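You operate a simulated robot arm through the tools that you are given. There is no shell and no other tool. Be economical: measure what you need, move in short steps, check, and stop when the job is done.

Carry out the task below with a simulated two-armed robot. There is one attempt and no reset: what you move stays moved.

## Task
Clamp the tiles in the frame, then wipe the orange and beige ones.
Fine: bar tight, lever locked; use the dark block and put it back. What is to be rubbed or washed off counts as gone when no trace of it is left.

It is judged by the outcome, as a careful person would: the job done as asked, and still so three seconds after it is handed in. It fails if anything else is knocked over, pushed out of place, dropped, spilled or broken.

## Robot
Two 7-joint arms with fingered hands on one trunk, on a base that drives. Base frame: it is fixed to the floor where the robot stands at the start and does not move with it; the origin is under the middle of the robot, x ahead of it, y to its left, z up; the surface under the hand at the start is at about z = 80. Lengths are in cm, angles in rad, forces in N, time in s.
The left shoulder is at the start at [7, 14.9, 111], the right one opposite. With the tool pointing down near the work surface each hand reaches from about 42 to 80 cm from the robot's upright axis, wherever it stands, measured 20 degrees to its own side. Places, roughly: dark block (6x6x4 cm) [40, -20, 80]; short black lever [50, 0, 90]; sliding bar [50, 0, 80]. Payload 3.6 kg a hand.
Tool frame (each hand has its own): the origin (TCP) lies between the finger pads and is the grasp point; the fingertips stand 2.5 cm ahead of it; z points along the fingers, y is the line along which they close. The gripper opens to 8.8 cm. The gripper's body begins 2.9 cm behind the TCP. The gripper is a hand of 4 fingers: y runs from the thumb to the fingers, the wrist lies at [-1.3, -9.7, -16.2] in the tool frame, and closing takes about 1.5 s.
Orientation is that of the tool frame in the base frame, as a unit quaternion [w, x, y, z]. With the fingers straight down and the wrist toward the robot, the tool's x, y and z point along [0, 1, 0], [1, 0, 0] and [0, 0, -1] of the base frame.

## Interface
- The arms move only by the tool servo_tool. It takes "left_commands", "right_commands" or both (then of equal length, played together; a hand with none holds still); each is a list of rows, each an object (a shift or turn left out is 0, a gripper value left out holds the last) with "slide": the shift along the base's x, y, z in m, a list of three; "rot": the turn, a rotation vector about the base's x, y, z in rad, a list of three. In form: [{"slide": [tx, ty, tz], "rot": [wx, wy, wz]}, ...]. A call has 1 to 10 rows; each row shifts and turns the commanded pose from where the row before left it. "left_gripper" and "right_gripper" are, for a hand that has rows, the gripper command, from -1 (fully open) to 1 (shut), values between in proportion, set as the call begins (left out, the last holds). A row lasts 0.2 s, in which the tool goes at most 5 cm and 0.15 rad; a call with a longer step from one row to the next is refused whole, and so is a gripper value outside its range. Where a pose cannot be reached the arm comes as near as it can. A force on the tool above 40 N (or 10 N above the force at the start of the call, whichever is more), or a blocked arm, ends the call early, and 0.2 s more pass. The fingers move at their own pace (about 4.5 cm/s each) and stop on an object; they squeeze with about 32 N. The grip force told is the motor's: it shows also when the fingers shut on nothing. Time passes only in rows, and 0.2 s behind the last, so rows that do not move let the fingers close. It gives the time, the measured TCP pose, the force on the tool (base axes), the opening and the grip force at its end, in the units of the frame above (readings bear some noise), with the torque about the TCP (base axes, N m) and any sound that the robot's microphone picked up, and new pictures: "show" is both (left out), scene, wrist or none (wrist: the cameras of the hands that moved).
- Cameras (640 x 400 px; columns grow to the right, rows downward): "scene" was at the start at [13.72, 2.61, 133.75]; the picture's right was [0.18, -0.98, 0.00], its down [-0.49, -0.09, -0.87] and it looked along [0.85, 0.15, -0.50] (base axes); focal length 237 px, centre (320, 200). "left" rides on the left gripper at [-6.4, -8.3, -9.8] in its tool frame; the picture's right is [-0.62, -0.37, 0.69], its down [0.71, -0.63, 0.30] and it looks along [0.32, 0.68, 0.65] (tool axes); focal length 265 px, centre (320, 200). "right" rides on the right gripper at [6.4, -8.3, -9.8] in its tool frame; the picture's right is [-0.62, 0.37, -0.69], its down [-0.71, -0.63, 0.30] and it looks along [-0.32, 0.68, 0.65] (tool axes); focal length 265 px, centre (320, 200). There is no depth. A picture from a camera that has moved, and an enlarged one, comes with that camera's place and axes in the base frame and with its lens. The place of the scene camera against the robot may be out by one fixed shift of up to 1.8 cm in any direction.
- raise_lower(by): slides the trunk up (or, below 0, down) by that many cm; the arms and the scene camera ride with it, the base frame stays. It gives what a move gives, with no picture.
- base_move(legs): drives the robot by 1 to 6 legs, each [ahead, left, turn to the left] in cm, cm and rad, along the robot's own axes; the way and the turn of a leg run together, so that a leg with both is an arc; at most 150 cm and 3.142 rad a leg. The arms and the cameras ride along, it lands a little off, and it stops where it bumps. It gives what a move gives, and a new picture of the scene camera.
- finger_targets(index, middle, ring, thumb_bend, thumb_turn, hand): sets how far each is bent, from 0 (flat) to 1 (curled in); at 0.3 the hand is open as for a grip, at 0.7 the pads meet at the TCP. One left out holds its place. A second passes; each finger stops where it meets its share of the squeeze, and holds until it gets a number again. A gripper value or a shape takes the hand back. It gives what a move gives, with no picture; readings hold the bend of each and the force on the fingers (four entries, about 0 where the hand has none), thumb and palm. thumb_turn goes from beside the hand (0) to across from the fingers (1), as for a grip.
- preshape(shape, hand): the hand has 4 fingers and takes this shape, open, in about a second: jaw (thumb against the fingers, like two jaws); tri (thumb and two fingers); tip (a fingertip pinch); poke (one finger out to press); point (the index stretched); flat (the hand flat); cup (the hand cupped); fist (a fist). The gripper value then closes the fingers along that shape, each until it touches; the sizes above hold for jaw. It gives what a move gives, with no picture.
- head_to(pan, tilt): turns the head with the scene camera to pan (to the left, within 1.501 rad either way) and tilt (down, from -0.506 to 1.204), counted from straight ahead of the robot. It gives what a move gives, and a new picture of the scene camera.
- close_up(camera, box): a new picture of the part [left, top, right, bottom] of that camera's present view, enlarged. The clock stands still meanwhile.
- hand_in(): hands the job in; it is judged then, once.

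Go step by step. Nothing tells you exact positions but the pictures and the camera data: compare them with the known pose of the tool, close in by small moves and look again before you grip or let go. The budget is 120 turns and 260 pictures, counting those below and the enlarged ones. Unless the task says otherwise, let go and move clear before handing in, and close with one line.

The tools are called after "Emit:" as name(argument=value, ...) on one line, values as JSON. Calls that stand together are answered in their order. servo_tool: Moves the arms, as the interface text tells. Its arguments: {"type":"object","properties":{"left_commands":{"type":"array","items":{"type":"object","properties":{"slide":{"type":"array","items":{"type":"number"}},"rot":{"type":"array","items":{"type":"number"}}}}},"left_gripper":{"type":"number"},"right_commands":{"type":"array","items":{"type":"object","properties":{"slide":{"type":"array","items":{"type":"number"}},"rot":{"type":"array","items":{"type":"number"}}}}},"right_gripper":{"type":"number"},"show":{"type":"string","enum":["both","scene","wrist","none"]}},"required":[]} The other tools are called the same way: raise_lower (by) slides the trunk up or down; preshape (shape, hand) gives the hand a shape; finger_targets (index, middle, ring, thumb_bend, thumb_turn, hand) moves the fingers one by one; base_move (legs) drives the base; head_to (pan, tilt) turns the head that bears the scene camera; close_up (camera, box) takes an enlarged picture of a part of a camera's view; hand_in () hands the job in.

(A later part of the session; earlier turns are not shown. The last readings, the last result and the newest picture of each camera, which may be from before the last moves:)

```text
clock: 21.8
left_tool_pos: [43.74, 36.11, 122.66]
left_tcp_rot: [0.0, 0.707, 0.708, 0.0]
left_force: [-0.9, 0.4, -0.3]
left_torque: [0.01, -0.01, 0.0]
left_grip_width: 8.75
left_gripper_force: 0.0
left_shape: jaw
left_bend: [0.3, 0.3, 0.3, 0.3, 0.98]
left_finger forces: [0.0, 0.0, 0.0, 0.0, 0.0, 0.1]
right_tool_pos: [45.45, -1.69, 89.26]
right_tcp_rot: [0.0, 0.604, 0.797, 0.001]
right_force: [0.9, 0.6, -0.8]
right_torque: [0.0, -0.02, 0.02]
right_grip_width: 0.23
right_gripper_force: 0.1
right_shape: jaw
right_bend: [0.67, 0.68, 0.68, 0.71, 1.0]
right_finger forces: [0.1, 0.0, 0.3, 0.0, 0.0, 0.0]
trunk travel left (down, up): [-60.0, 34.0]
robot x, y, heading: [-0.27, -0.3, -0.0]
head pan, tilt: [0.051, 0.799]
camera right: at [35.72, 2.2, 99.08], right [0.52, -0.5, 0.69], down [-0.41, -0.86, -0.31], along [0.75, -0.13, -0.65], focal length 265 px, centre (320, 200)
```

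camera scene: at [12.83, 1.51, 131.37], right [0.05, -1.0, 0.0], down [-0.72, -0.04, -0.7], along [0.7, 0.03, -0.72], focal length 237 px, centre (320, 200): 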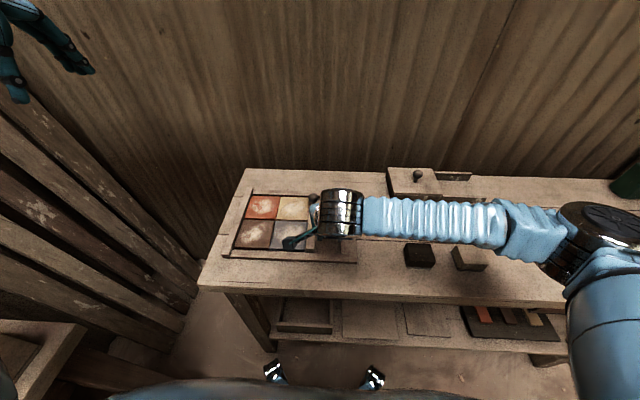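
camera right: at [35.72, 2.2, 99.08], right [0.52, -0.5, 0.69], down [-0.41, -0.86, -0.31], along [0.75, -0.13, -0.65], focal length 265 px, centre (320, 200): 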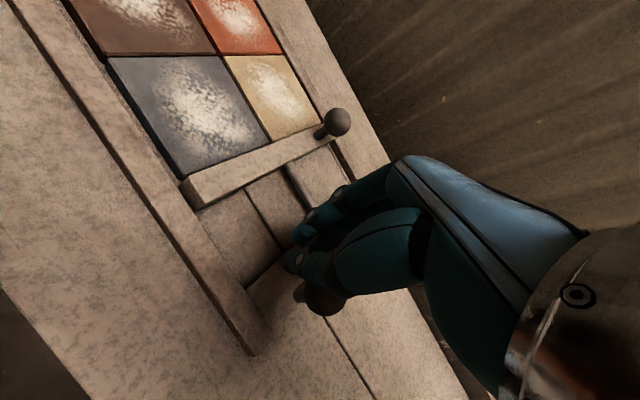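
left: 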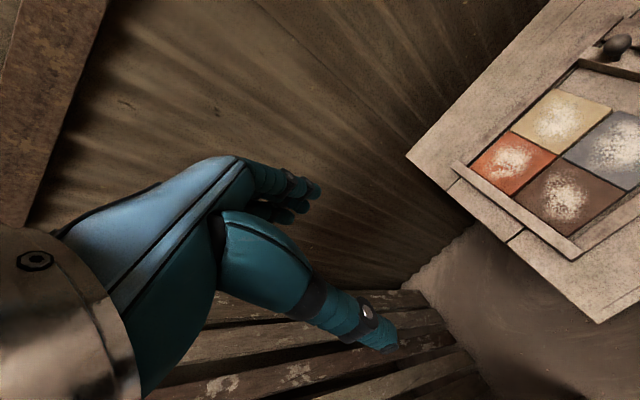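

The lever swings freely this way. I follow its arc.

Emit:
servo_tool(right_commands=[{"slide": [0, -0.007, 0]}, {"slide": [0, -0.007, 0]}, {"slide": [0, -0.007, 0]}, {"slide": [0, -0.007, 0]}, {"slide": [0.001, -0.007, 0]}, {"slide": [0.001, -0.007, 0]}, {"slide": [0.001, -0.007, 0]}, {}])

Emit:
close_up(camera="scene", box=[260, 180, 420, 280])

```text
clock: 23.6
left_tool_pos: [43.55, 36.61, 122.6]
left_tcp_rot: [0.003, 0.706, 0.708, -0.001]
left_force: [0.5, -0.2, -0.2]
left_torque: [0.02, 0.03, 0.02]
left_grip_width: 8.74
left_gripper_force: 0.1
left_shape: jaw
left_bend: [0.3, 0.3, 0.3, 0.3, 0.98]
left_finger forces: [0.1, 0.0, 0.0, 0.1, 0.1, 0.0]
right_tool_pos: [45.61, -5.74, 89.51]
right_tcp_rot: [0.0, 0.599, 0.8, 0.004]
right_force: [0.0, 28.9, 13.1]
right_torque: [0.66, -0.16, 0.36]
right_grip_width: 0.34
right_gripper_force: 0.0
right_shape: jaw
right_bend: [0.67, 0.65, 0.62, 0.71, 1.0]
right_finger forces: [0.0, 26.4, 5.1, 0.1, 0.1, 0.0]
trunk travel left (down, up): [-60.0, 34.0]
robot x, y, heading: [0.07, 0.35, 0.005]
head pan, tilt: [0.051, 0.799]
camera scene: at [12.68, 2.02, 131.4], right [0.05, -1.0, 0.01], down [-0.72, -0.04, -0.7], along [0.7, 0.03, -0.72], focal length 237 px, centre (320, 200)
camera right: at [35.75, -2.1, 99.42], right [0.52, -0.5, 0.69], down [-0.4, -0.86, -0.31], along [0.75, -0.12, -0.65], focal length 265 px, centre (320, 200)
```

scene: 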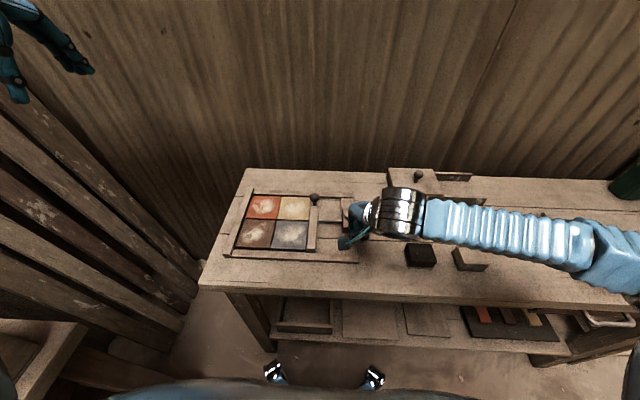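
right: 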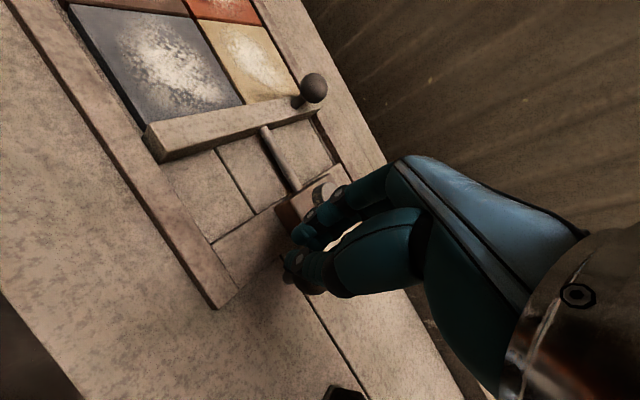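

```text
4.00 times, centred on (340, 230) of scene
camera zoom: at [12.68, 2.02, 131.4], right [0.05, -1.0, 0.01], down [-0.72, -0.04, -0.7], along [0.7, 0.03, -0.72], focal length 946 px, centre (240, 80)
```

zoom: 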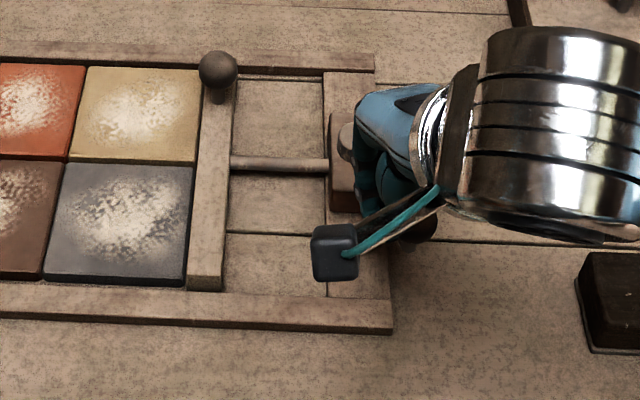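

Resistance of about 29 N now. I back off and lift to see where the lever stands.

Emit:
servo_tool(right_commands=[{"slide": [0, 0.012, 0]}, {"slide": [-0.01, 0.01, 0.03]}, {"slide": [-0.01, 0, 0.04]}, {"slide": [0, -0.03, 0.04]}, {"slide": [0, -0.04, 0.02]}, {"slide": [0, -0.04, 0]}, {"slide": [0, -0.04, 0]}, {}])

Emit:
close_up(camera="scene", box=[260, 180, 420, 280])

```text
clock: 25.4
left_tool_pos: [43.85, 36.28, 122.6]
left_tcp_rot: [0.001, 0.707, 0.707, -0.001]
left_force: [-0.5, 0.6, -0.8]
left_torque: [-0.05, 0.0, 0.02]
left_grip_width: 8.78
left_gripper_force: 0.0
left_shape: jaw
left_bend: [0.3, 0.3, 0.3, 0.3, 0.98]
left_finger forces: [0.0, 0.1, 0.0, 0.1, 0.0, 0.0]
right_tool_pos: [44.16, -19.43, 102.37]
right_tcp_rot: [0.001, 0.603, 0.797, 0.0]
right_force: [0.3, -1.7, 0.6]
right_torque: [-0.03, -0.04, -0.01]
right_grip_width: 0.21
right_gripper_force: 0.0
right_shape: jaw
right_bend: [0.67, 0.68, 0.68, 0.71, 1.0]
right_finger forces: [0.1, 0.0, 0.0, 0.0, 0.0, 0.0]
trunk travel left (down, up): [-60.0, 34.0]
robot x, y, heading: [-0.33, 0.37, -0.003]
head pan, tilt: [0.051, 0.799]
camera scene: at [12.87, 1.57, 131.37], right [0.05, -1.0, 0.0], down [-0.72, -0.04, -0.7], along [0.7, 0.03, -0.72], focal length 237 px, centre (320, 200)
camera right: at [34.35, -15.47, 112.24], right [0.52, -0.5, 0.69], down [-0.41, -0.86, -0.3], along [0.75, -0.13, -0.65], focal length 265 px, centre (320, 200)
```

scene: 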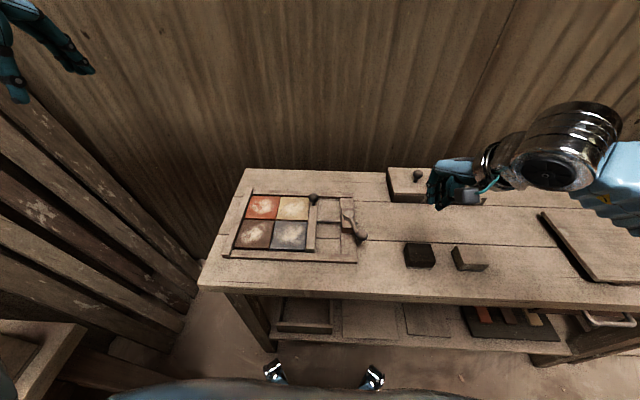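
right: 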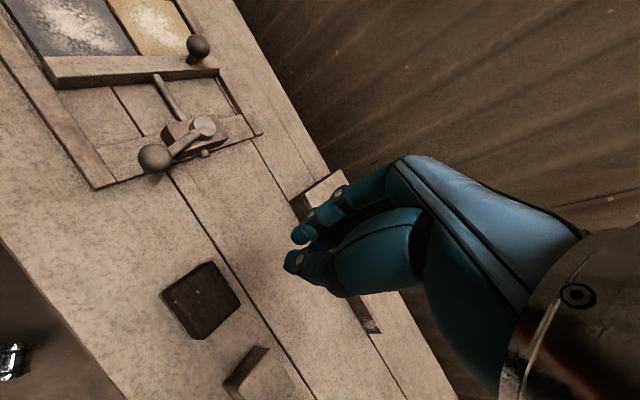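

```text
4.00 times, centred on (340, 230) of scene
camera zoom: at [12.87, 1.57, 131.37], right [0.05, -1.0, 0.0], down [-0.72, -0.04, -0.7], along [0.7, 0.03, -0.72], focal length 946 px, centre (240, 80)
```

zoom: 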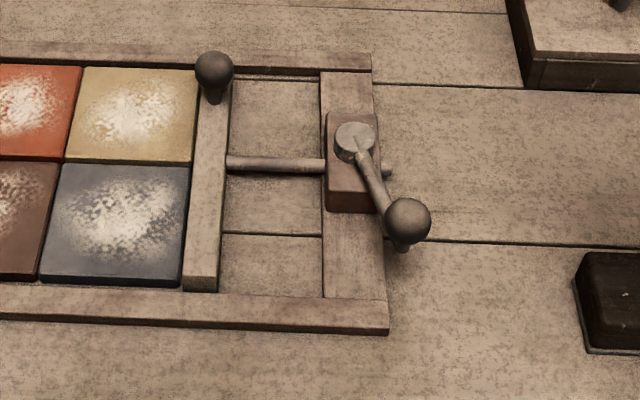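

The lever has turned by about 45°. I need to know whether that is the end stop, so I go back to its left side a bit lower and push again.

Emit:
servo_tool(right_commands=[{"slide": [0, 0.04, 0]}, {"slide": [0, 0.04, 0]}, {"slide": [0, 0.04, 0]}, {"slide": [0, 0.04, 0]}, {"slide": [0.005, 0, -0.04]}, {"slide": [0.008, 0, -0.05]}, {"slide": [0, 0, -0.05]}, {}], show="wrist")

```text
refused: row 6 steps farther than a row can; nothing moved
```

Emit:
servo_tool(right_commands=[{"slide": [0, 0.04, 0]}, {"slide": [0, 0.04, 0]}, {"slide": [0, 0.04, 0]}, {"slide": [0, 0.04, 0]}, {"slide": [0.005, 0, -0.04]}, {"slide": [0.008, 0, -0.045]}, {"slide": [0, 0, -0.045]}, {"slide": [0, 0, -0.01]}, {}], show="wrist")

```text
clock: 27.4
left_tool_pos: [43.67, 36.13, 122.63]
left_tcp_rot: [0.0, 0.707, 0.707, 0.0]
left_force: [-0.8, 0.1, 0.4]
left_torque: [0.01, 0.02, -0.01]
left_grip_width: 8.75
left_gripper_force: 0.0
left_shape: jaw
left_bend: [0.3, 0.3, 0.3, 0.3, 0.98]
left_finger forces: [0.1, 0.1, 0.0, 0.0, 0.0, 0.0]
right_tool_pos: [44.92, -3.48, 88.15]
right_tcp_rot: [0.0, 0.604, 0.797, 0.0]
right_force: [1.1, -0.8, -0.2]
right_torque: [-0.02, 0.01, 0.02]
right_grip_width: 0.2
right_gripper_force: 0.0
right_shape: jaw
right_bend: [0.67, 0.68, 0.68, 0.71, 1.0]
right_finger forces: [0.1, 0.0, 0.0, 0.0, 0.0, 0.0]
trunk travel left (down, up): [-60.0, 34.0]
robot x, y, heading: [-0.07, -0.01, -0.005]
head pan, tilt: [0.051, 0.799]
camera right: at [35.19, 0.47, 98.13], right [0.52, -0.5, 0.69], down [-0.41, -0.86, -0.3], along [0.75, -0.13, -0.65], focal length 265 px, centre (320, 200)
```

right: 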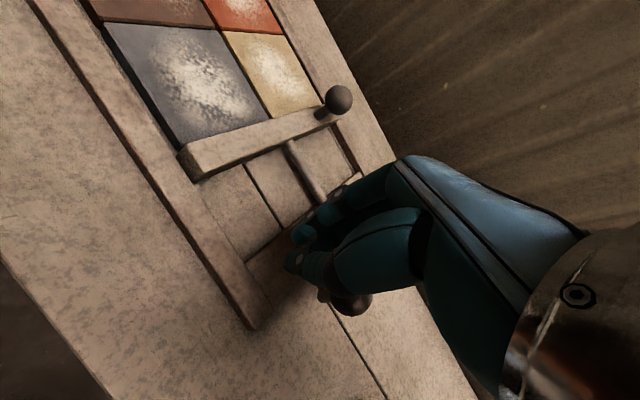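

Emit:
servo_tool(right_commands=[{"slide": [0, -0.008, 0]}, {"slide": [0, -0.005, 0]}, {"slide": [0.001, -0.005, 0]}, {"slide": [0.002, -0.005, 0]}, {"slide": [0.003, -0.005, 0]}, {"slide": [0.003, -0.005, 0]}, {}])

Emit:
close_up(camera="scene", box=[260, 180, 420, 280])

```text
clock: 28.6
left_tool_pos: [43.66, 36.27, 122.56]
left_tcp_rot: [0.0, 0.706, 0.708, -0.001]
left_force: [0.8, -0.1, -0.4]
left_torque: [0.02, -0.01, 0.01]
left_grip_width: 8.76
left_gripper_force: 0.1
left_shape: jaw
left_bend: [0.3, 0.3, 0.3, 0.3, 0.98]
left_finger forces: [0.1, 0.0, 0.0, 0.0, 0.1, 0.0]
right_tool_pos: [44.86, -4.88, 88.24]
right_tcp_rot: [-0.01, 0.591, 0.806, 0.009]
right_force: [-5.2, 26.5, -0.2]
right_torque: [0.48, 0.07, 0.41]
right_grip_width: 0.2
right_gripper_force: 0.2
right_shape: jaw
right_bend: [0.67, 0.68, 0.64, 0.71, 1.0]
right_finger forces: [0.0, 0.0, 25.3, 0.0, 0.0, 0.0]
trunk travel left (down, up): [-60.0, 34.0]
robot x, y, heading: [0.3, 0.39, -0.001]
head pan, tilt: [0.051, 0.799]
stopped in row 6 (right hand): the force on the tool passed its limit at 41 N (the readings are from after the stop); the commanded pose is now the measured one
camera scene: at [12.9, 1.55, 131.37], right [0.05, -1.0, 0.0], down [-0.72, -0.04, -0.7], along [0.7, 0.03, -0.72], focal length 237 px, centre (320, 200)
camera right: at [35.1, -1.5, 98.28], right [0.54, -0.5, 0.68], down [-0.39, -0.86, -0.32], along [0.75, -0.09, -0.66], focal length 265 px, centre (320, 200)
```

scene: 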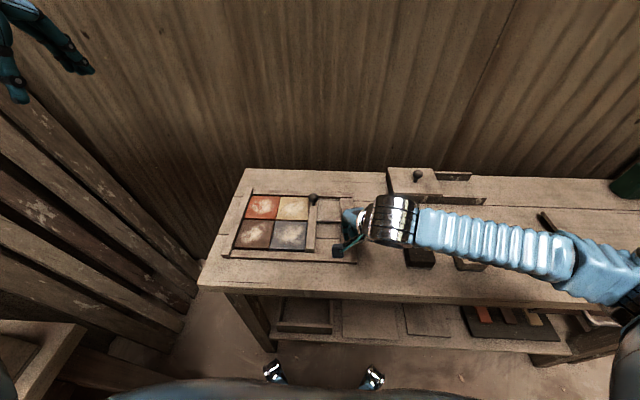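
right: 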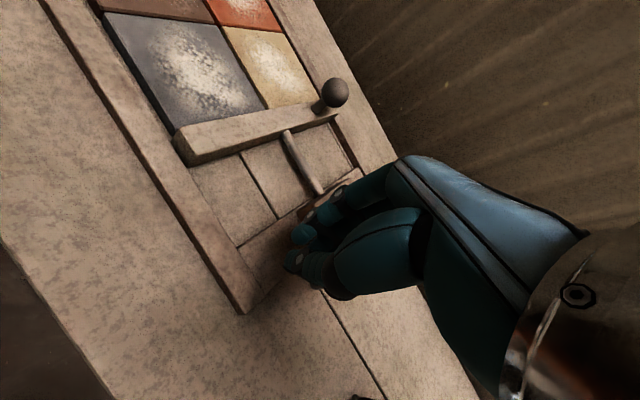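

```text
4.00 times, centred on (340, 230) of scene
camera zoom: at [12.9, 1.55, 131.37], right [0.05, -1.0, 0.0], down [-0.72, -0.04, -0.7], along [0.7, 0.03, -0.72], focal length 946 px, centre (240, 80)
```

zoom: 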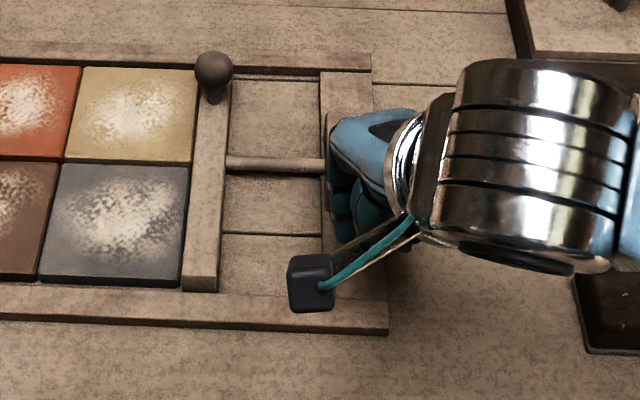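

A firm stop: the lever is at its other end. I leave it, move above the dark block (about (44, -21.6)), and inspect.

Emit:
servo_tool(right_commands=[{"slide": [0, 0.01, 0]}, {"slide": [-0.01, 0.01, 0.03]}, {"slide": [-0.01, 0, 0.04]}, {"slide": [0, -0.03, 0.03]}, {"slide": [0.005, -0.045, 0]}, {"slide": [0.005, -0.045, 0]}, {"slide": [0.005, -0.045, 0]}, {"slide": [0, -0.03, 0]}, {}], right_gripper=-1)

Emit:
close_up(camera="scene", box=[220, 170, 380, 270])

Emit:
close_up(camera="scene", box=[380, 210, 508, 290])

```text
clock: 30.6
left_tool_pos: [43.79, 36.29, 122.58]
left_tcp_rot: [0.0, 0.706, 0.708, 0.0]
left_force: [-0.2, 0.3, 0.3]
left_torque: [-0.01, 0.03, -0.02]
left_grip_width: 8.78
left_gripper_force: 0.1
left_shape: jaw
left_bend: [0.3, 0.3, 0.3, 0.3, 0.98]
left_finger forces: [0.1, 0.0, 0.0, 0.1, 0.1, 0.1]
right_tool_pos: [44.78, -23.01, 98.4]
right_tcp_rot: [-0.006, 0.596, 0.803, 0.004]
right_force: [-0.7, -0.2, 0.5]
right_torque: [-0.02, 0.01, -0.01]
right_grip_width: 8.77
right_gripper_force: 0.1
right_shape: jaw
right_bend: [0.3, 0.3, 0.3, 0.3, 0.98]
right_finger forces: [0.0, 0.1, 0.1, 0.1, 0.0, 0.0]
trunk travel left (down, up): [-60.0, 34.0]
robot x, y, heading: [0.18, 0.04, -0.004]
head pan, tilt: [0.051, 0.799]
camera scene: at [12.88, 1.48, 131.37], right [0.05, -1.0, 0.0], down [-0.72, -0.04, -0.7], along [0.7, 0.03, -0.72], focal length 237 px, centre (320, 200)
camera right: at [35.0, -19.54, 108.35], right [0.53, -0.5, 0.68], down [-0.4, -0.86, -0.32], along [0.75, -0.1, -0.66], focal length 265 px, centre (320, 200)
```

scene: 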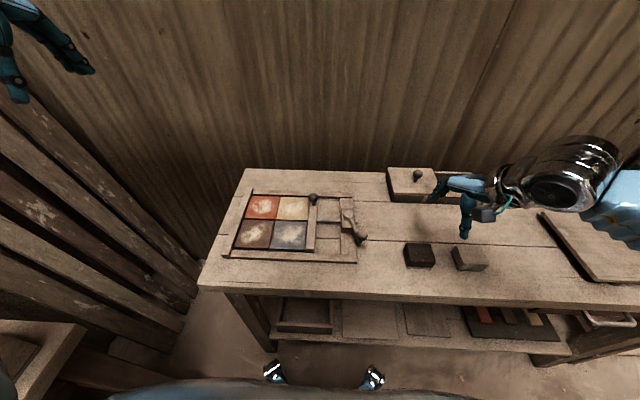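
right: 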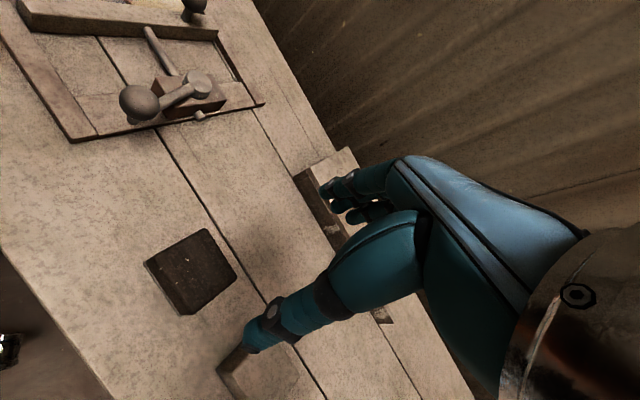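

```text
4.00 times, centred on (300, 220) of scene
camera zoom: at [12.88, 1.48, 131.37], right [0.05, -1.0, 0.0], down [-0.72, -0.04, -0.7], along [0.7, 0.03, -0.72], focal length 946 px, centre (400, 120)
```

zoom: 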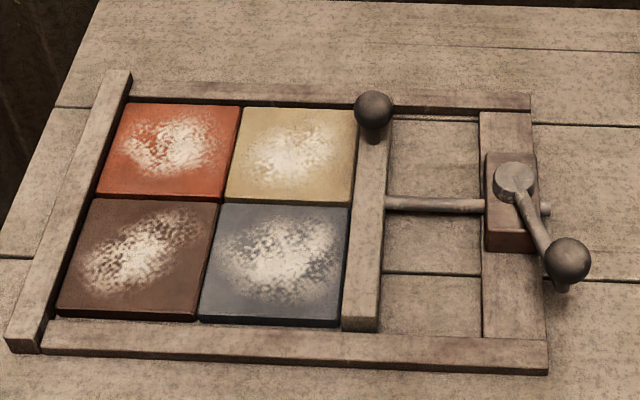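

```text
5.00 times, centred on (444, 250) of scene
camera zoom: at [12.88, 1.48, 131.37], right [0.05, -1.0, 0.0], down [-0.72, -0.04, -0.7], along [0.7, 0.03, -0.72], focal length 1183 px, centre (-300, -50)
```

zoom: 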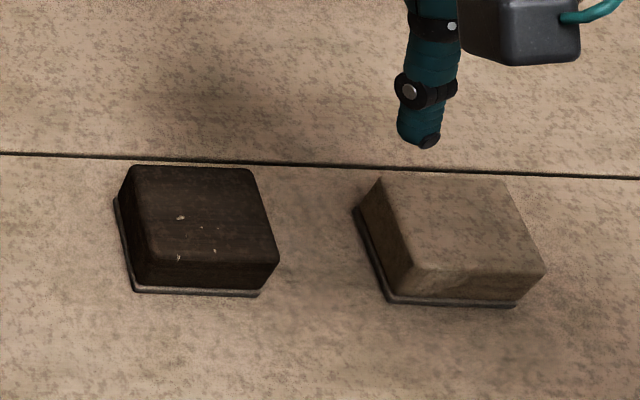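

Emit:
close_up(camera="right", box=[120, 210, 280, 330])

```text
3.33 times, centred on (200, 270) of right
camera zoom: at [35.0, -19.54, 108.35], right [0.53, -0.5, 0.68], down [-0.4, -0.86, -0.32], along [0.75, -0.1, -0.66], focal length 885 px, centre (720, -33)
```

zoom: 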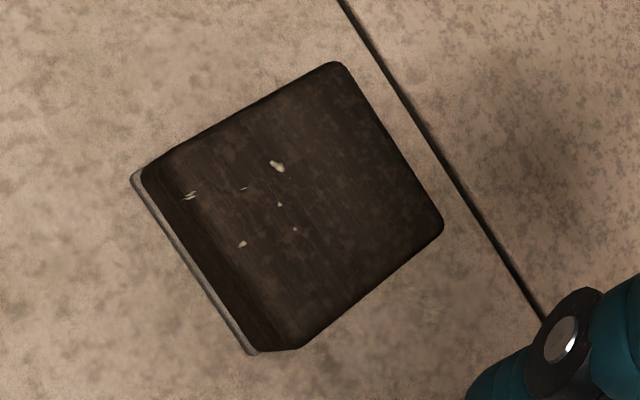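

The bar is tight and the lever turned. The dark block is aligned with the base axes, centred near (44.2, -21.75). I square the hand and lower above it.

Emit:
servo_tool(right_commands=[{"slide": [-0.003, 0.006, 0], "rot": [0, 0, -0.147]}, {"slide": [-0.003, 0.006, -0.01], "rot": [0, 0, -0.146]}, {"slide": [0, 0, -0.03]}, {"slide": [0, 0, -0.03]}, {}, {}])

Emit:
close_up(camera="scene", box=[380, 180, 508, 280])

```text
clock: 32.0
left_tool_pos: [43.5, 36.06, 122.71]
left_tcp_rot: [0.0, 0.707, 0.708, 0.0]
left_force: [0.1, 0.5, 0.1]
left_torque: [0.0, -0.01, -0.03]
left_grip_width: 8.74
left_gripper_force: 0.0
left_shape: jaw
left_bend: [0.3, 0.3, 0.3, 0.3, 0.98]
left_finger forces: [0.0, 0.1, 0.0, 0.0, 0.0, 0.0]
right_tool_pos: [44.01, -21.76, 91.27]
right_tcp_rot: [-0.005, 0.707, 0.707, 0.006]
right_force: [0.1, 0.3, 0.0]
right_torque: [0.0, -0.03, -0.01]
right_grip_width: 8.76
right_gripper_force: 0.0
right_shape: jaw
right_bend: [0.3, 0.3, 0.3, 0.3, 0.98]
right_finger forces: [0.1, 0.1, 0.0, 0.1, 0.1, 0.0]
trunk travel left (down, up): [-60.0, 34.0]
robot x, y, heading: [0.06, -0.02, -0.0]
head pan, tilt: [0.051, 0.799]
camera scene: at [12.8, 1.37, 131.37], right [0.05, -1.0, 0.0], down [-0.72, -0.04, -0.7], along [0.7, 0.04, -0.72], focal length 237 px, centre (320, 200)
camera right: at [35.71, -15.57, 101.24], right [0.37, -0.63, 0.68], down [-0.63, -0.71, -0.32], along [0.68, -0.31, -0.66], focal length 265 px, centre (320, 200)
```

scene: 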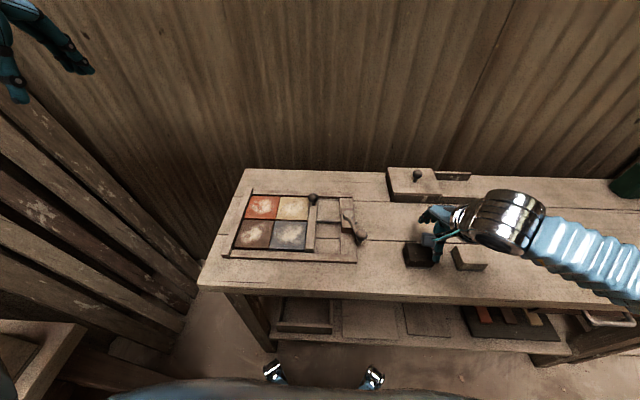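
right: 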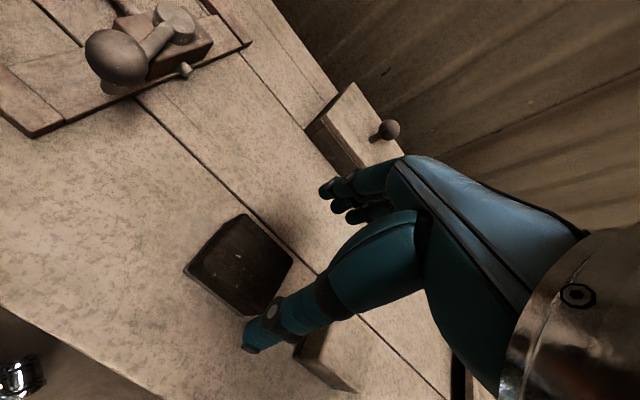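

```text
4.00 times, centred on (444, 230) of scene
camera zoom: at [12.8, 1.37, 131.37], right [0.05, -1.0, 0.0], down [-0.72, -0.04, -0.7], along [0.7, 0.04, -0.72], focal length 946 px, centre (-176, 80)
```

zoom: 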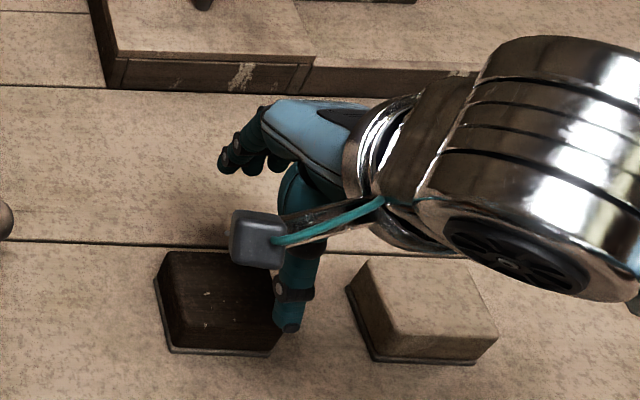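

Fingers straddle the block along x. I lower to about z = 84 and grip.

Emit:
servo_tool(right_commands=[{"slide": [0, 0.002, -0.03]}, {"slide": [0, 0, -0.025]}, {"slide": [0, 0, -0.016]}, {}])

Emit:
close_up(camera="scene", box=[380, 180, 508, 280])

```text
clock: 33.0
left_tool_pos: [43.72, 36.15, 122.63]
left_tcp_rot: [0.0, 0.707, 0.708, 0.0]
left_force: [0.9, 0.3, -0.7]
left_torque: [0.02, 0.05, -0.03]
left_grip_width: 8.75
left_gripper_force: 0.1
left_shape: jaw
left_bend: [0.3, 0.3, 0.3, 0.3, 0.98]
left_finger forces: [0.1, 0.0, 0.0, 0.0, 0.0, 0.0]
right_tool_pos: [43.95, -21.46, 84.03]
right_tcp_rot: [-0.005, 0.707, 0.707, 0.006]
right_force: [0.5, 0.7, -0.2]
right_torque: [0.03, -0.02, -0.03]
right_grip_width: 8.77
right_gripper_force: 0.0
right_shape: jaw
right_bend: [0.3, 0.3, 0.3, 0.3, 0.98]
right_finger forces: [0.0, 0.0, 0.0, 0.1, 0.1, 0.1]
trunk travel left (down, up): [-60.0, 34.0]
robot x, y, heading: [0.05, -0.03, 0.003]
head pan, tilt: [0.051, 0.799]
camera scene: at [12.83, 1.39, 131.37], right [0.05, -1.0, 0.0], down [-0.72, -0.04, -0.7], along [0.7, 0.04, -0.72], focal length 237 px, centre (320, 200)
camera right: at [35.72, -15.18, 93.99], right [0.37, -0.63, 0.68], down [-0.63, -0.71, -0.32], along [0.68, -0.31, -0.66], focal length 265 px, centre (320, 200)
```

scene: 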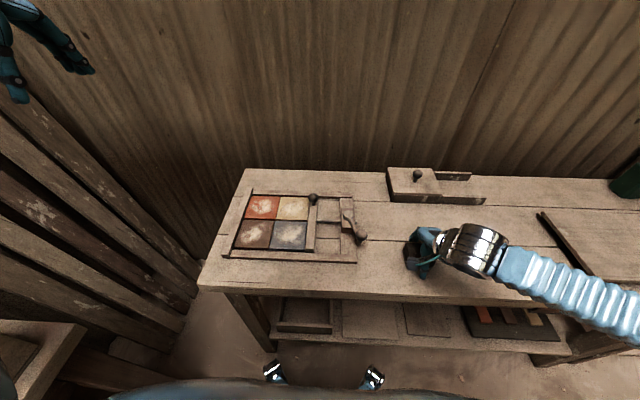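
right: 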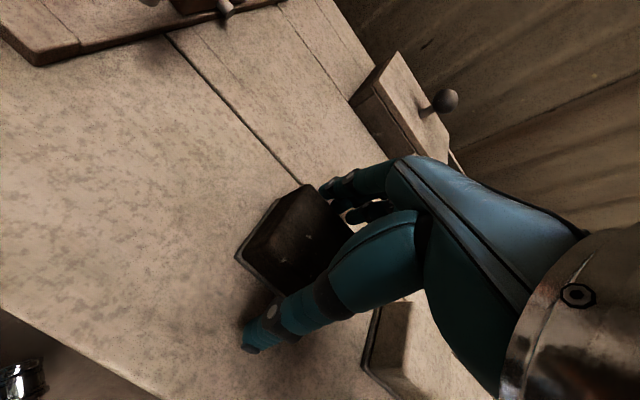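

```text
4.00 times, centred on (444, 230) of scene
camera zoom: at [12.83, 1.39, 131.37], right [0.05, -1.0, 0.0], down [-0.72, -0.04, -0.7], along [0.7, 0.04, -0.72], focal length 946 px, centre (-176, 80)
```

zoom: 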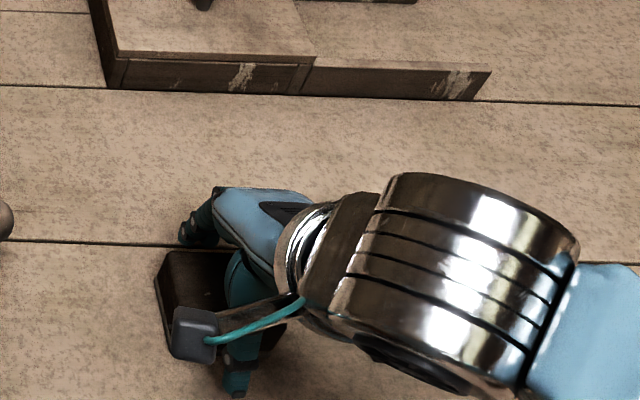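

The thumb sits slightly right of the block's middle; I shift 0.5 cm left and grip.

Emit:
servo_tool(right_commands=[{"slide": [0, 0.005, 0]}, {}], show="none")

Emit:
servo_tool(right_commands=[{}, {}, {}, {}, {}, {}, {}], right_gripper=0.7)

Emit:
close_up(camera="scene", box=[380, 180, 508, 280])

```text
clock: 33.6
left_tool_pos: [43.66, 36.03, 122.66]
left_tcp_rot: [0.0, 0.707, 0.707, 0.0]
left_force: [0.0, -0.8, 0.3]
left_torque: [0.02, -0.01, 0.01]
left_grip_width: 8.74
left_gripper_force: 0.1
left_shape: jaw
left_bend: [0.3, 0.3, 0.3, 0.3, 0.98]
left_finger forces: [0.1, 0.0, 0.1, 0.0, 0.1, 0.1]
right_tool_pos: [44.07, -21.03, 84.14]
right_tcp_rot: [-0.005, 0.707, 0.707, 0.007]
right_force: [-0.1, 0.0, 0.1]
right_torque: [0.0, 0.0, -0.01]
right_grip_width: 8.76
right_gripper_force: 0.2
right_shape: jaw
right_bend: [0.3, 0.3, 0.3, 0.3, 0.98]
right_finger forces: [0.0, 0.0, 0.0, 0.0, 0.0, 0.0]
trunk travel left (down, up): [-60.0, 34.0]
robot x, y, heading: [0.17, 0.19, -0.001]
head pan, tilt: [0.051, 0.799]
```

```text
clock: 35.2
left_tool_pos: [43.68, 36.17, 122.51]
left_tcp_rot: [0.0, 0.706, 0.708, 0.0]
left_force: [-0.2, -0.4, -0.3]
left_torque: [0.02, -0.02, -0.03]
left_grip_width: 8.76
left_gripper_force: 0.1
left_shape: jaw
left_bend: [0.3, 0.3, 0.3, 0.3, 0.98]
left_finger forces: [0.1, 0.1, 0.0, 0.0, 0.0, 0.0]
right_tool_pos: [44.05, -20.87, 83.99]
right_tcp_rot: [-0.006, 0.707, 0.707, 0.005]
right_force: [0.5, 0.3, -0.7]
right_torque: [0.0, 0.01, 0.0]
right_grip_width: 4.58
right_gripper_force: 31.9
right_shape: jaw
right_bend: [0.74, 0.49, 0.46, 0.62, 0.99]
right_finger forces: [16.5, 8.7, 4.1, 0.0, 29.2, 0.0]
trunk travel left (down, up): [-60.0, 34.0]
robot x, y, heading: [0.02, -0.28, -0.004]
head pan, tilt: [0.051, 0.799]
camera scene: at [12.84, 1.4, 131.37], right [0.05, -1.0, 0.0], down [-0.72, -0.04, -0.7], along [0.7, 0.04, -0.72], focal length 237 px, centre (320, 200)
camera right: at [35.79, -14.73, 93.98], right [0.37, -0.63, 0.68], down [-0.63, -0.71, -0.32], along [0.68, -0.31, -0.66], focal length 265 px, centre (320, 200)
```

scene: 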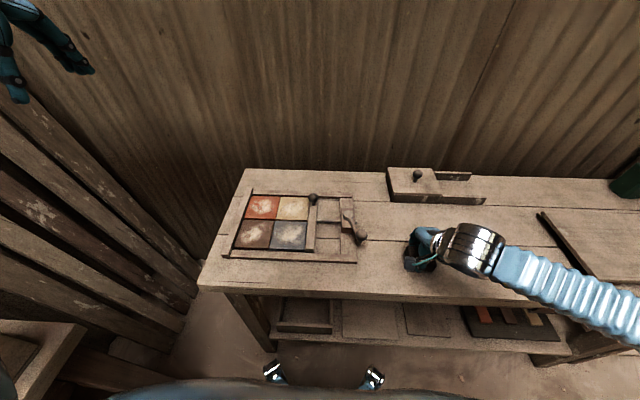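
right: 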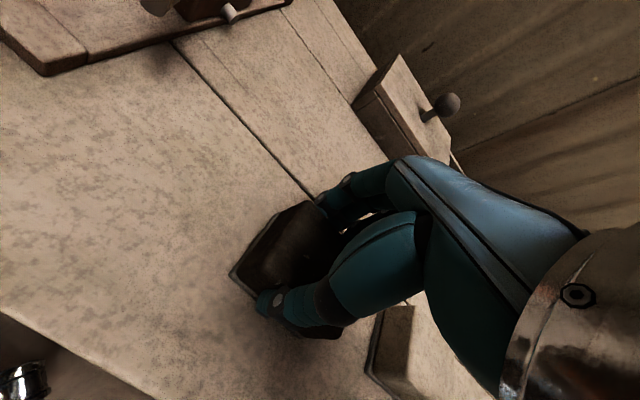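

```text
4.00 times, centred on (444, 230) of scene
camera zoom: at [12.84, 1.4, 131.37], right [0.05, -1.0, 0.0], down [-0.72, -0.04, -0.7], along [0.7, 0.04, -0.72], focal length 946 px, centre (-176, 80)
```

zoom: 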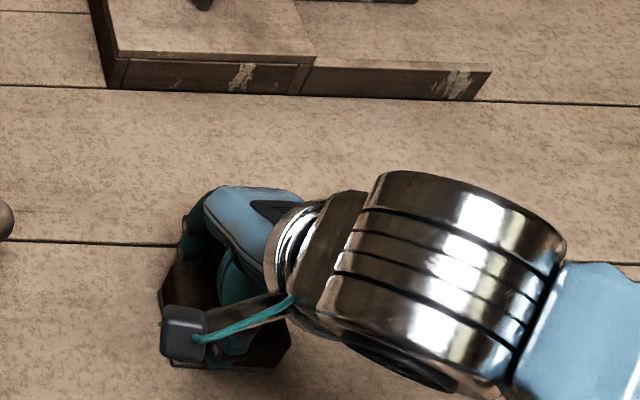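

The index finger slipped past the block's left corner. I open, look at the block again and re-centre.

Emit:
servo_tool(right_commands=[{}, {}, {}, {}, {}, {}], right_gripper=-1, show="none")

Emit:
servo_tool(right_commands=[{"slide": [0, 0, 0.03]}, {"slide": [0, 0, 0.04]}, {"slide": [0, -0.03, 0.03]}, {"slide": [0, -0.04, 0.02]}, {}])

Emit:
close_up(camera="scene", box=[380, 180, 508, 280])

Emit:
close_up(camera="right", box=[80, 150, 320, 330])

```text
clock: 36.6
left_tool_pos: [43.66, 36.11, 122.64]
left_tcp_rot: [0.0, 0.706, 0.708, 0.0]
left_force: [-0.2, -0.4, -0.1]
left_torque: [0.0, -0.04, -0.02]
left_grip_width: 8.77
left_gripper_force: 0.0
left_shape: jaw
left_bend: [0.3, 0.3, 0.3, 0.3, 0.98]
left_finger forces: [0.0, 0.0, 0.1, 0.1, 0.0, 0.0]
right_tool_pos: [44.15, -20.97, 84.08]
right_tcp_rot: [-0.004, 0.707, 0.707, 0.006]
right_force: [0.8, -0.6, 0.1]
right_torque: [0.03, 0.03, 0.01]
right_grip_width: 8.75
right_gripper_force: 0.0
right_shape: jaw
right_bend: [0.3, 0.3, 0.3, 0.3, 0.98]
right_finger forces: [0.0, 0.1, 0.0, 0.0, 0.0, 0.1]
trunk travel left (down, up): [-60.0, 34.0]
robot x, y, heading: [0.04, -0.15, -0.001]
head pan, tilt: [0.051, 0.799]
```

```text
clock: 37.8
left_tool_pos: [43.89, 36.2, 122.53]
left_tcp_rot: [0.001, 0.707, 0.707, -0.001]
left_force: [0.5, 0.3, 0.0]
left_torque: [0.0, 0.03, 0.0]
left_grip_width: 8.78
left_gripper_force: 0.0
left_shape: jaw
left_bend: [0.3, 0.3, 0.3, 0.3, 0.98]
left_finger forces: [0.0, 0.0, 0.0, 0.0, 0.1, 0.0]
right_tool_pos: [44.42, -27.69, 96.11]
right_tcp_rot: [-0.006, 0.707, 0.707, 0.006]
right_force: [0.1, -0.4, -0.9]
right_torque: [0.0, -0.01, 0.0]
right_grip_width: 8.77
right_gripper_force: 0.2
right_shape: jaw
right_bend: [0.3, 0.3, 0.3, 0.3, 0.98]
right_finger forces: [0.0, 0.0, 0.0, 0.0, 0.0, 0.1]
trunk travel left (down, up): [-60.0, 34.0]
robot x, y, heading: [0.03, -0.2, 0.003]
head pan, tilt: [0.051, 0.799]
camera scene: at [13.0, 1.48, 131.35], right [0.05, -1.0, 0.0], down [-0.72, -0.04, -0.7], along [0.7, 0.04, -0.72], focal length 237 px, centre (320, 200)
camera right: at [36.18, -21.54, 106.07], right [0.37, -0.63, 0.68], down [-0.63, -0.71, -0.31], along [0.68, -0.31, -0.66], focal length 265 px, centre (320, 200)
```

scene: 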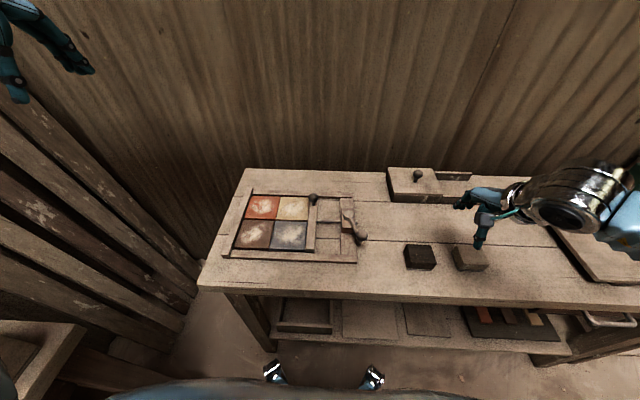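
right: 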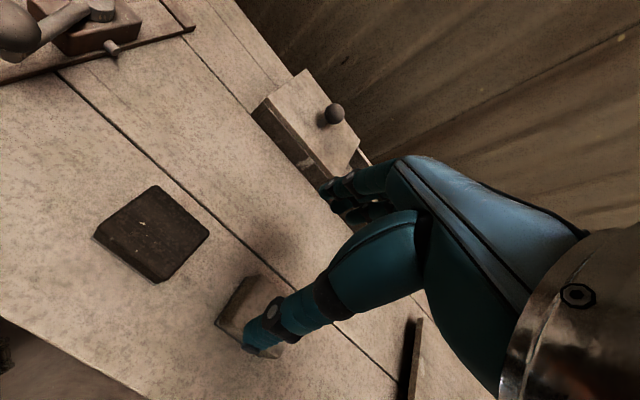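

```text
4.00 times, centred on (444, 230) of scene
camera zoom: at [13.0, 1.48, 131.35], right [0.05, -1.0, 0.0], down [-0.72, -0.04, -0.7], along [0.7, 0.04, -0.72], focal length 946 px, centre (-176, 80)
```

zoom: 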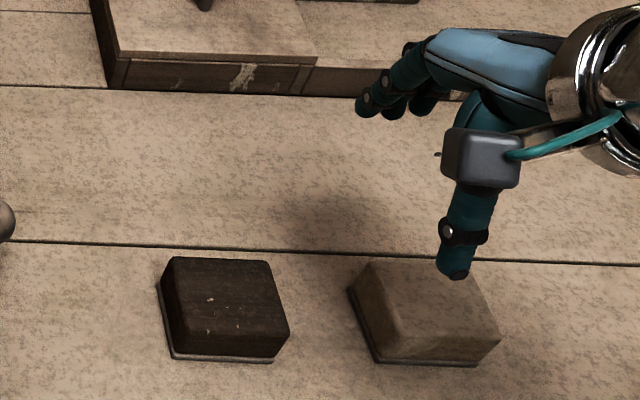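

```text
2.22 times, centred on (200, 240) of right
camera zoom: at [36.18, -21.54, 106.07], right [0.37, -0.63, 0.68], down [-0.63, -0.71, -0.31], along [0.68, -0.31, -0.66], focal length 590 px, centre (587, 111)
```

zoom: 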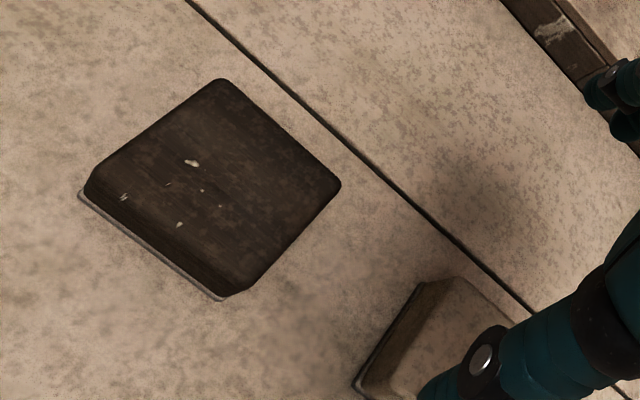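

The block is centred at about (43.8, -21.8) (moved ~0.5 cm toward me; originally ~44.3). I go back, centred in y, and grip again.

Emit:
servo_tool(right_commands=[{"slide": [-0.004, 0.03, 0]}, {"slide": [0, 0.027, 0]}, {"slide": [0, 0, -0.04]}, {"slide": [0, 0, -0.04]}, {"slide": [0, 0, -0.03]}, {"slide": [0, 0, -0.012]}, {}], show="none")

Emit:
servo_tool(right_commands=[{}, {}, {}, {}, {}, {}, {}], right_gripper=0.5)

Emit:
close_up(camera="scene", box=[380, 180, 508, 280])

```text
clock: 39.4
left_tool_pos: [43.71, 36.1, 122.66]
left_tcp_rot: [0.0, 0.707, 0.708, -0.001]
left_force: [-0.8, 0.3, 0.3]
left_torque: [-0.02, 0.0, 0.01]
left_grip_width: 8.76
left_gripper_force: 0.0
left_shape: jaw
left_bend: [0.3, 0.3, 0.3, 0.3, 0.98]
left_finger forces: [0.1, 0.0, 0.1, 0.0, 0.0, 0.0]
right_tool_pos: [43.81, -22.22, 83.88]
right_tcp_rot: [-0.005, 0.708, 0.706, 0.005]
right_force: [0.3, -0.7, -0.1]
right_torque: [0.03, 0.01, -0.01]
right_grip_width: 8.77
right_gripper_force: 0.1
right_shape: jaw
right_bend: [0.3, 0.3, 0.3, 0.3, 0.98]
right_finger forces: [0.0, 0.1, 0.0, 0.1, 0.0, 0.0]
trunk travel left (down, up): [-60.0, 34.0]
robot x, y, heading: [-0.09, -0.1, 0.003]
head pan, tilt: [0.051, 0.799]
```

```text
clock: 41.0
left_tool_pos: [43.63, 36.23, 122.72]
left_tcp_rot: [0.0, 0.707, 0.708, 0.0]
left_force: [-0.9, 0.3, 0.0]
left_torque: [-0.01, -0.02, 0.0]
left_grip_width: 8.75
left_gripper_force: 0.0
left_shape: jaw
left_bend: [0.3, 0.3, 0.3, 0.3, 0.98]
left_finger forces: [0.0, 0.0, 0.0, 0.0, 0.0, 0.1]
right_tool_pos: [43.73, -22.22, 83.92]
right_tcp_rot: [-0.006, 0.707, 0.707, 0.006]
right_force: [-0.6, 0.3, 0.2]
right_torque: [-0.02, -0.01, 0.01]
right_grip_width: 4.59
right_gripper_force: 31.9
right_shape: jaw
right_bend: [0.74, 0.49, 0.46, 0.63, 0.99]
right_finger forces: [16.6, 8.7, 4.0, 0.0, 29.4, 0.1]
trunk travel left (down, up): [-60.0, 34.0]
robot x, y, heading: [0.11, -0.16, 0.003]
head pan, tilt: [0.051, 0.799]
camera scene: at [12.85, 1.4, 131.37], right [0.05, -1.0, 0.0], down [-0.72, -0.04, -0.7], along [0.7, 0.04, -0.72], focal length 237 px, centre (320, 200)
camera right: at [35.48, -16.02, 93.89], right [0.37, -0.63, 0.68], down [-0.63, -0.71, -0.32], along [0.68, -0.31, -0.66], focal length 265 px, centre (320, 200)
```

scene: 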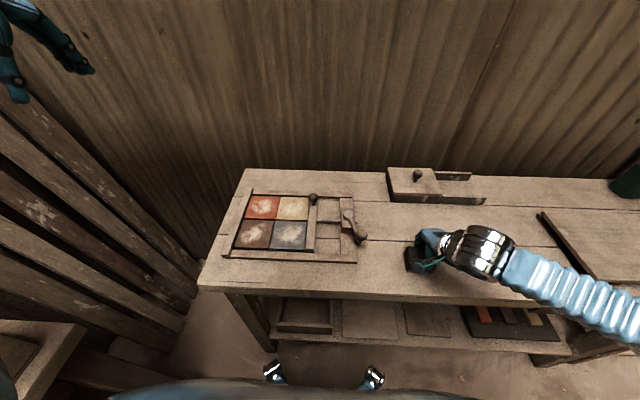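
right: 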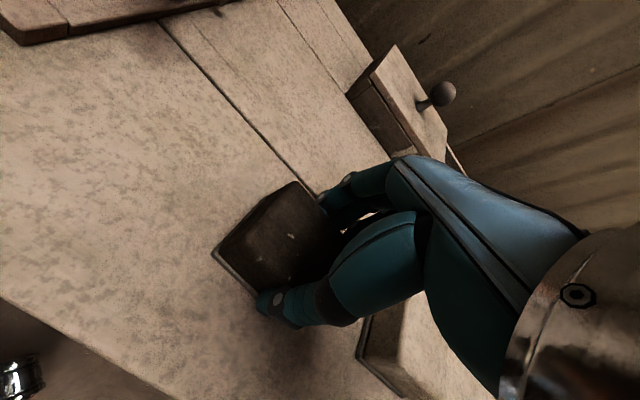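

```text
4.00 times, centred on (444, 230) of scene
camera zoom: at [12.85, 1.4, 131.37], right [0.05, -1.0, 0.0], down [-0.72, -0.04, -0.7], along [0.7, 0.04, -0.72], focal length 946 px, centre (-176, 80)
```

zoom: 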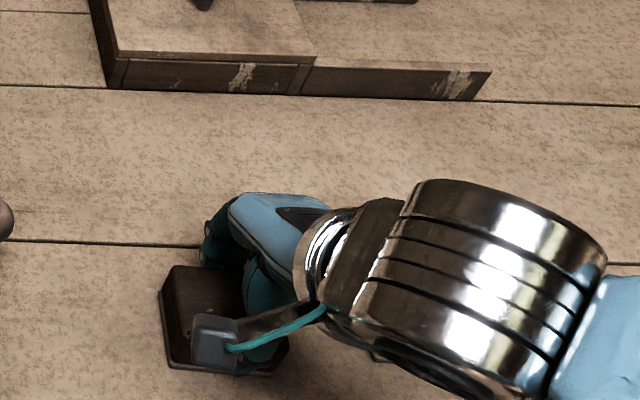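

The grip reading is the same at both offsets, so it is simply how this hand closes; it holds with 32 N. I lift a little and check.

Emit:
servo_tool(right_commands=[{"slide": [0, 0, 0.02]}, {"slide": [0, 0, 0.03]}, {"slide": [0, 0, 0.03]}, {"slide": [0, 0, 0.03]}, {}])

Emit:
close_up(camera="scene", box=[380, 150, 508, 280])

Emit:
close_up(camera="right", box=[180, 150, 420, 350])

```text
clock: 42.2
left_tool_pos: [43.72, 36.08, 122.7]
left_tcp_rot: [0.0, 0.706, 0.708, -0.001]
left_force: [0.0, -0.4, -0.8]
left_torque: [0.01, -0.02, 0.03]
left_grip_width: 8.76
left_gripper_force: 0.0
left_shape: jaw
left_bend: [0.3, 0.3, 0.3, 0.3, 0.98]
left_finger forces: [0.0, 0.0, 0.0, 0.1, 0.0, 0.1]
right_tool_pos: [43.83, -21.94, 94.88]
right_tcp_rot: [-0.006, 0.708, 0.707, 0.005]
right_force: [0.0, -0.1, -0.5]
right_torque: [0.02, 0.01, -0.01]
right_grip_width: 4.56
right_gripper_force: 32.0
right_shape: jaw
right_bend: [0.74, 0.49, 0.47, 0.63, 0.99]
right_finger forces: [16.7, 8.7, 4.1, 0.0, 29.3, 0.1]
trunk travel left (down, up): [-60.0, 34.0]
robot x, y, heading: [0.08, -0.05, -0.002]
head pan, tilt: [0.051, 0.799]
camera scene: at [12.86, 1.38, 131.37], right [0.05, -1.0, 0.0], down [-0.72, -0.04, -0.7], along [0.7, 0.04, -0.72], focal length 237 px, centre (320, 200)
camera right: at [35.49, -15.73, 104.83], right [0.37, -0.63, 0.68], down [-0.63, -0.71, -0.32], along [0.68, -0.31, -0.66], focal length 265 px, centre (320, 200)
```

scene: 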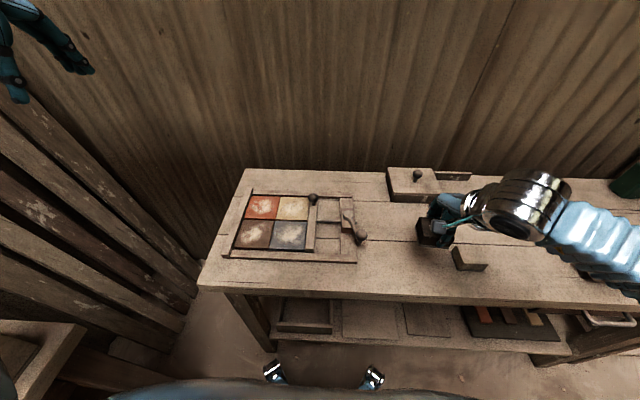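
right: 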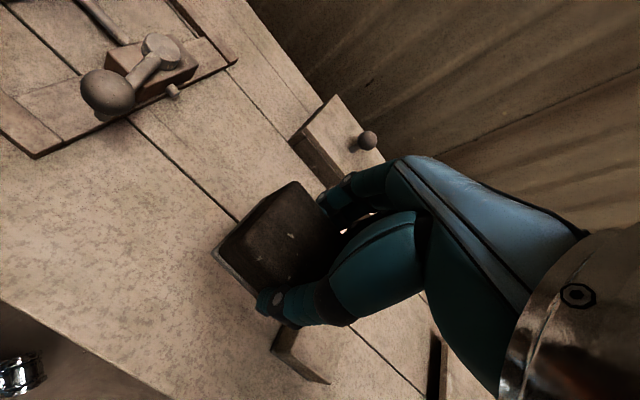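

```text
3.08 times, centred on (444, 215) of scene
camera zoom: at [12.86, 1.38, 131.37], right [0.05, -1.0, 0.0], down [-0.72, -0.04, -0.7], along [0.7, 0.04, -0.72], focal length 728 px, centre (-62, 154)
```

zoom: 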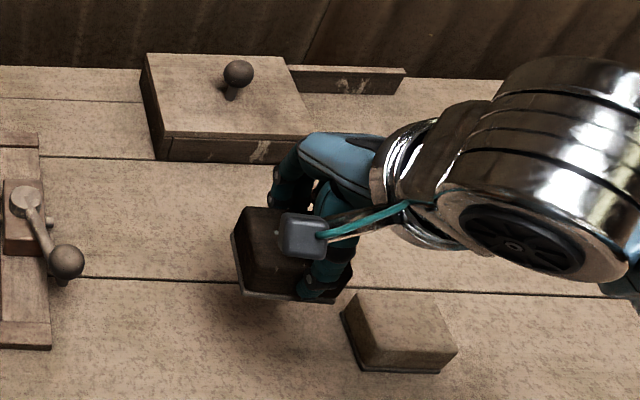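

```text
2.00 times, centred on (300, 250) of right
camera zoom: at [35.49, -15.73, 104.83], right [0.37, -0.63, 0.68], down [-0.63, -0.71, -0.32], along [0.68, -0.31, -0.66], focal length 531 px, centre (360, 100)
```

zoom: 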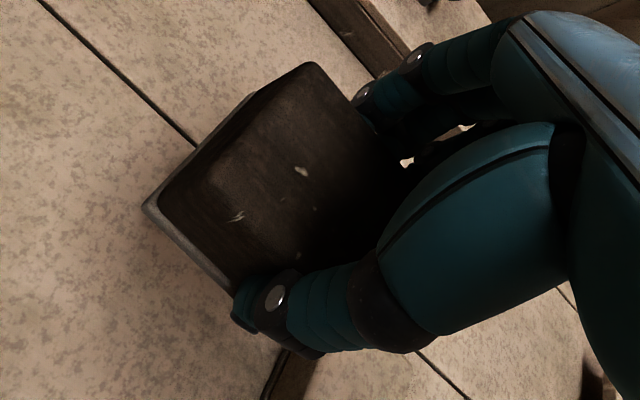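

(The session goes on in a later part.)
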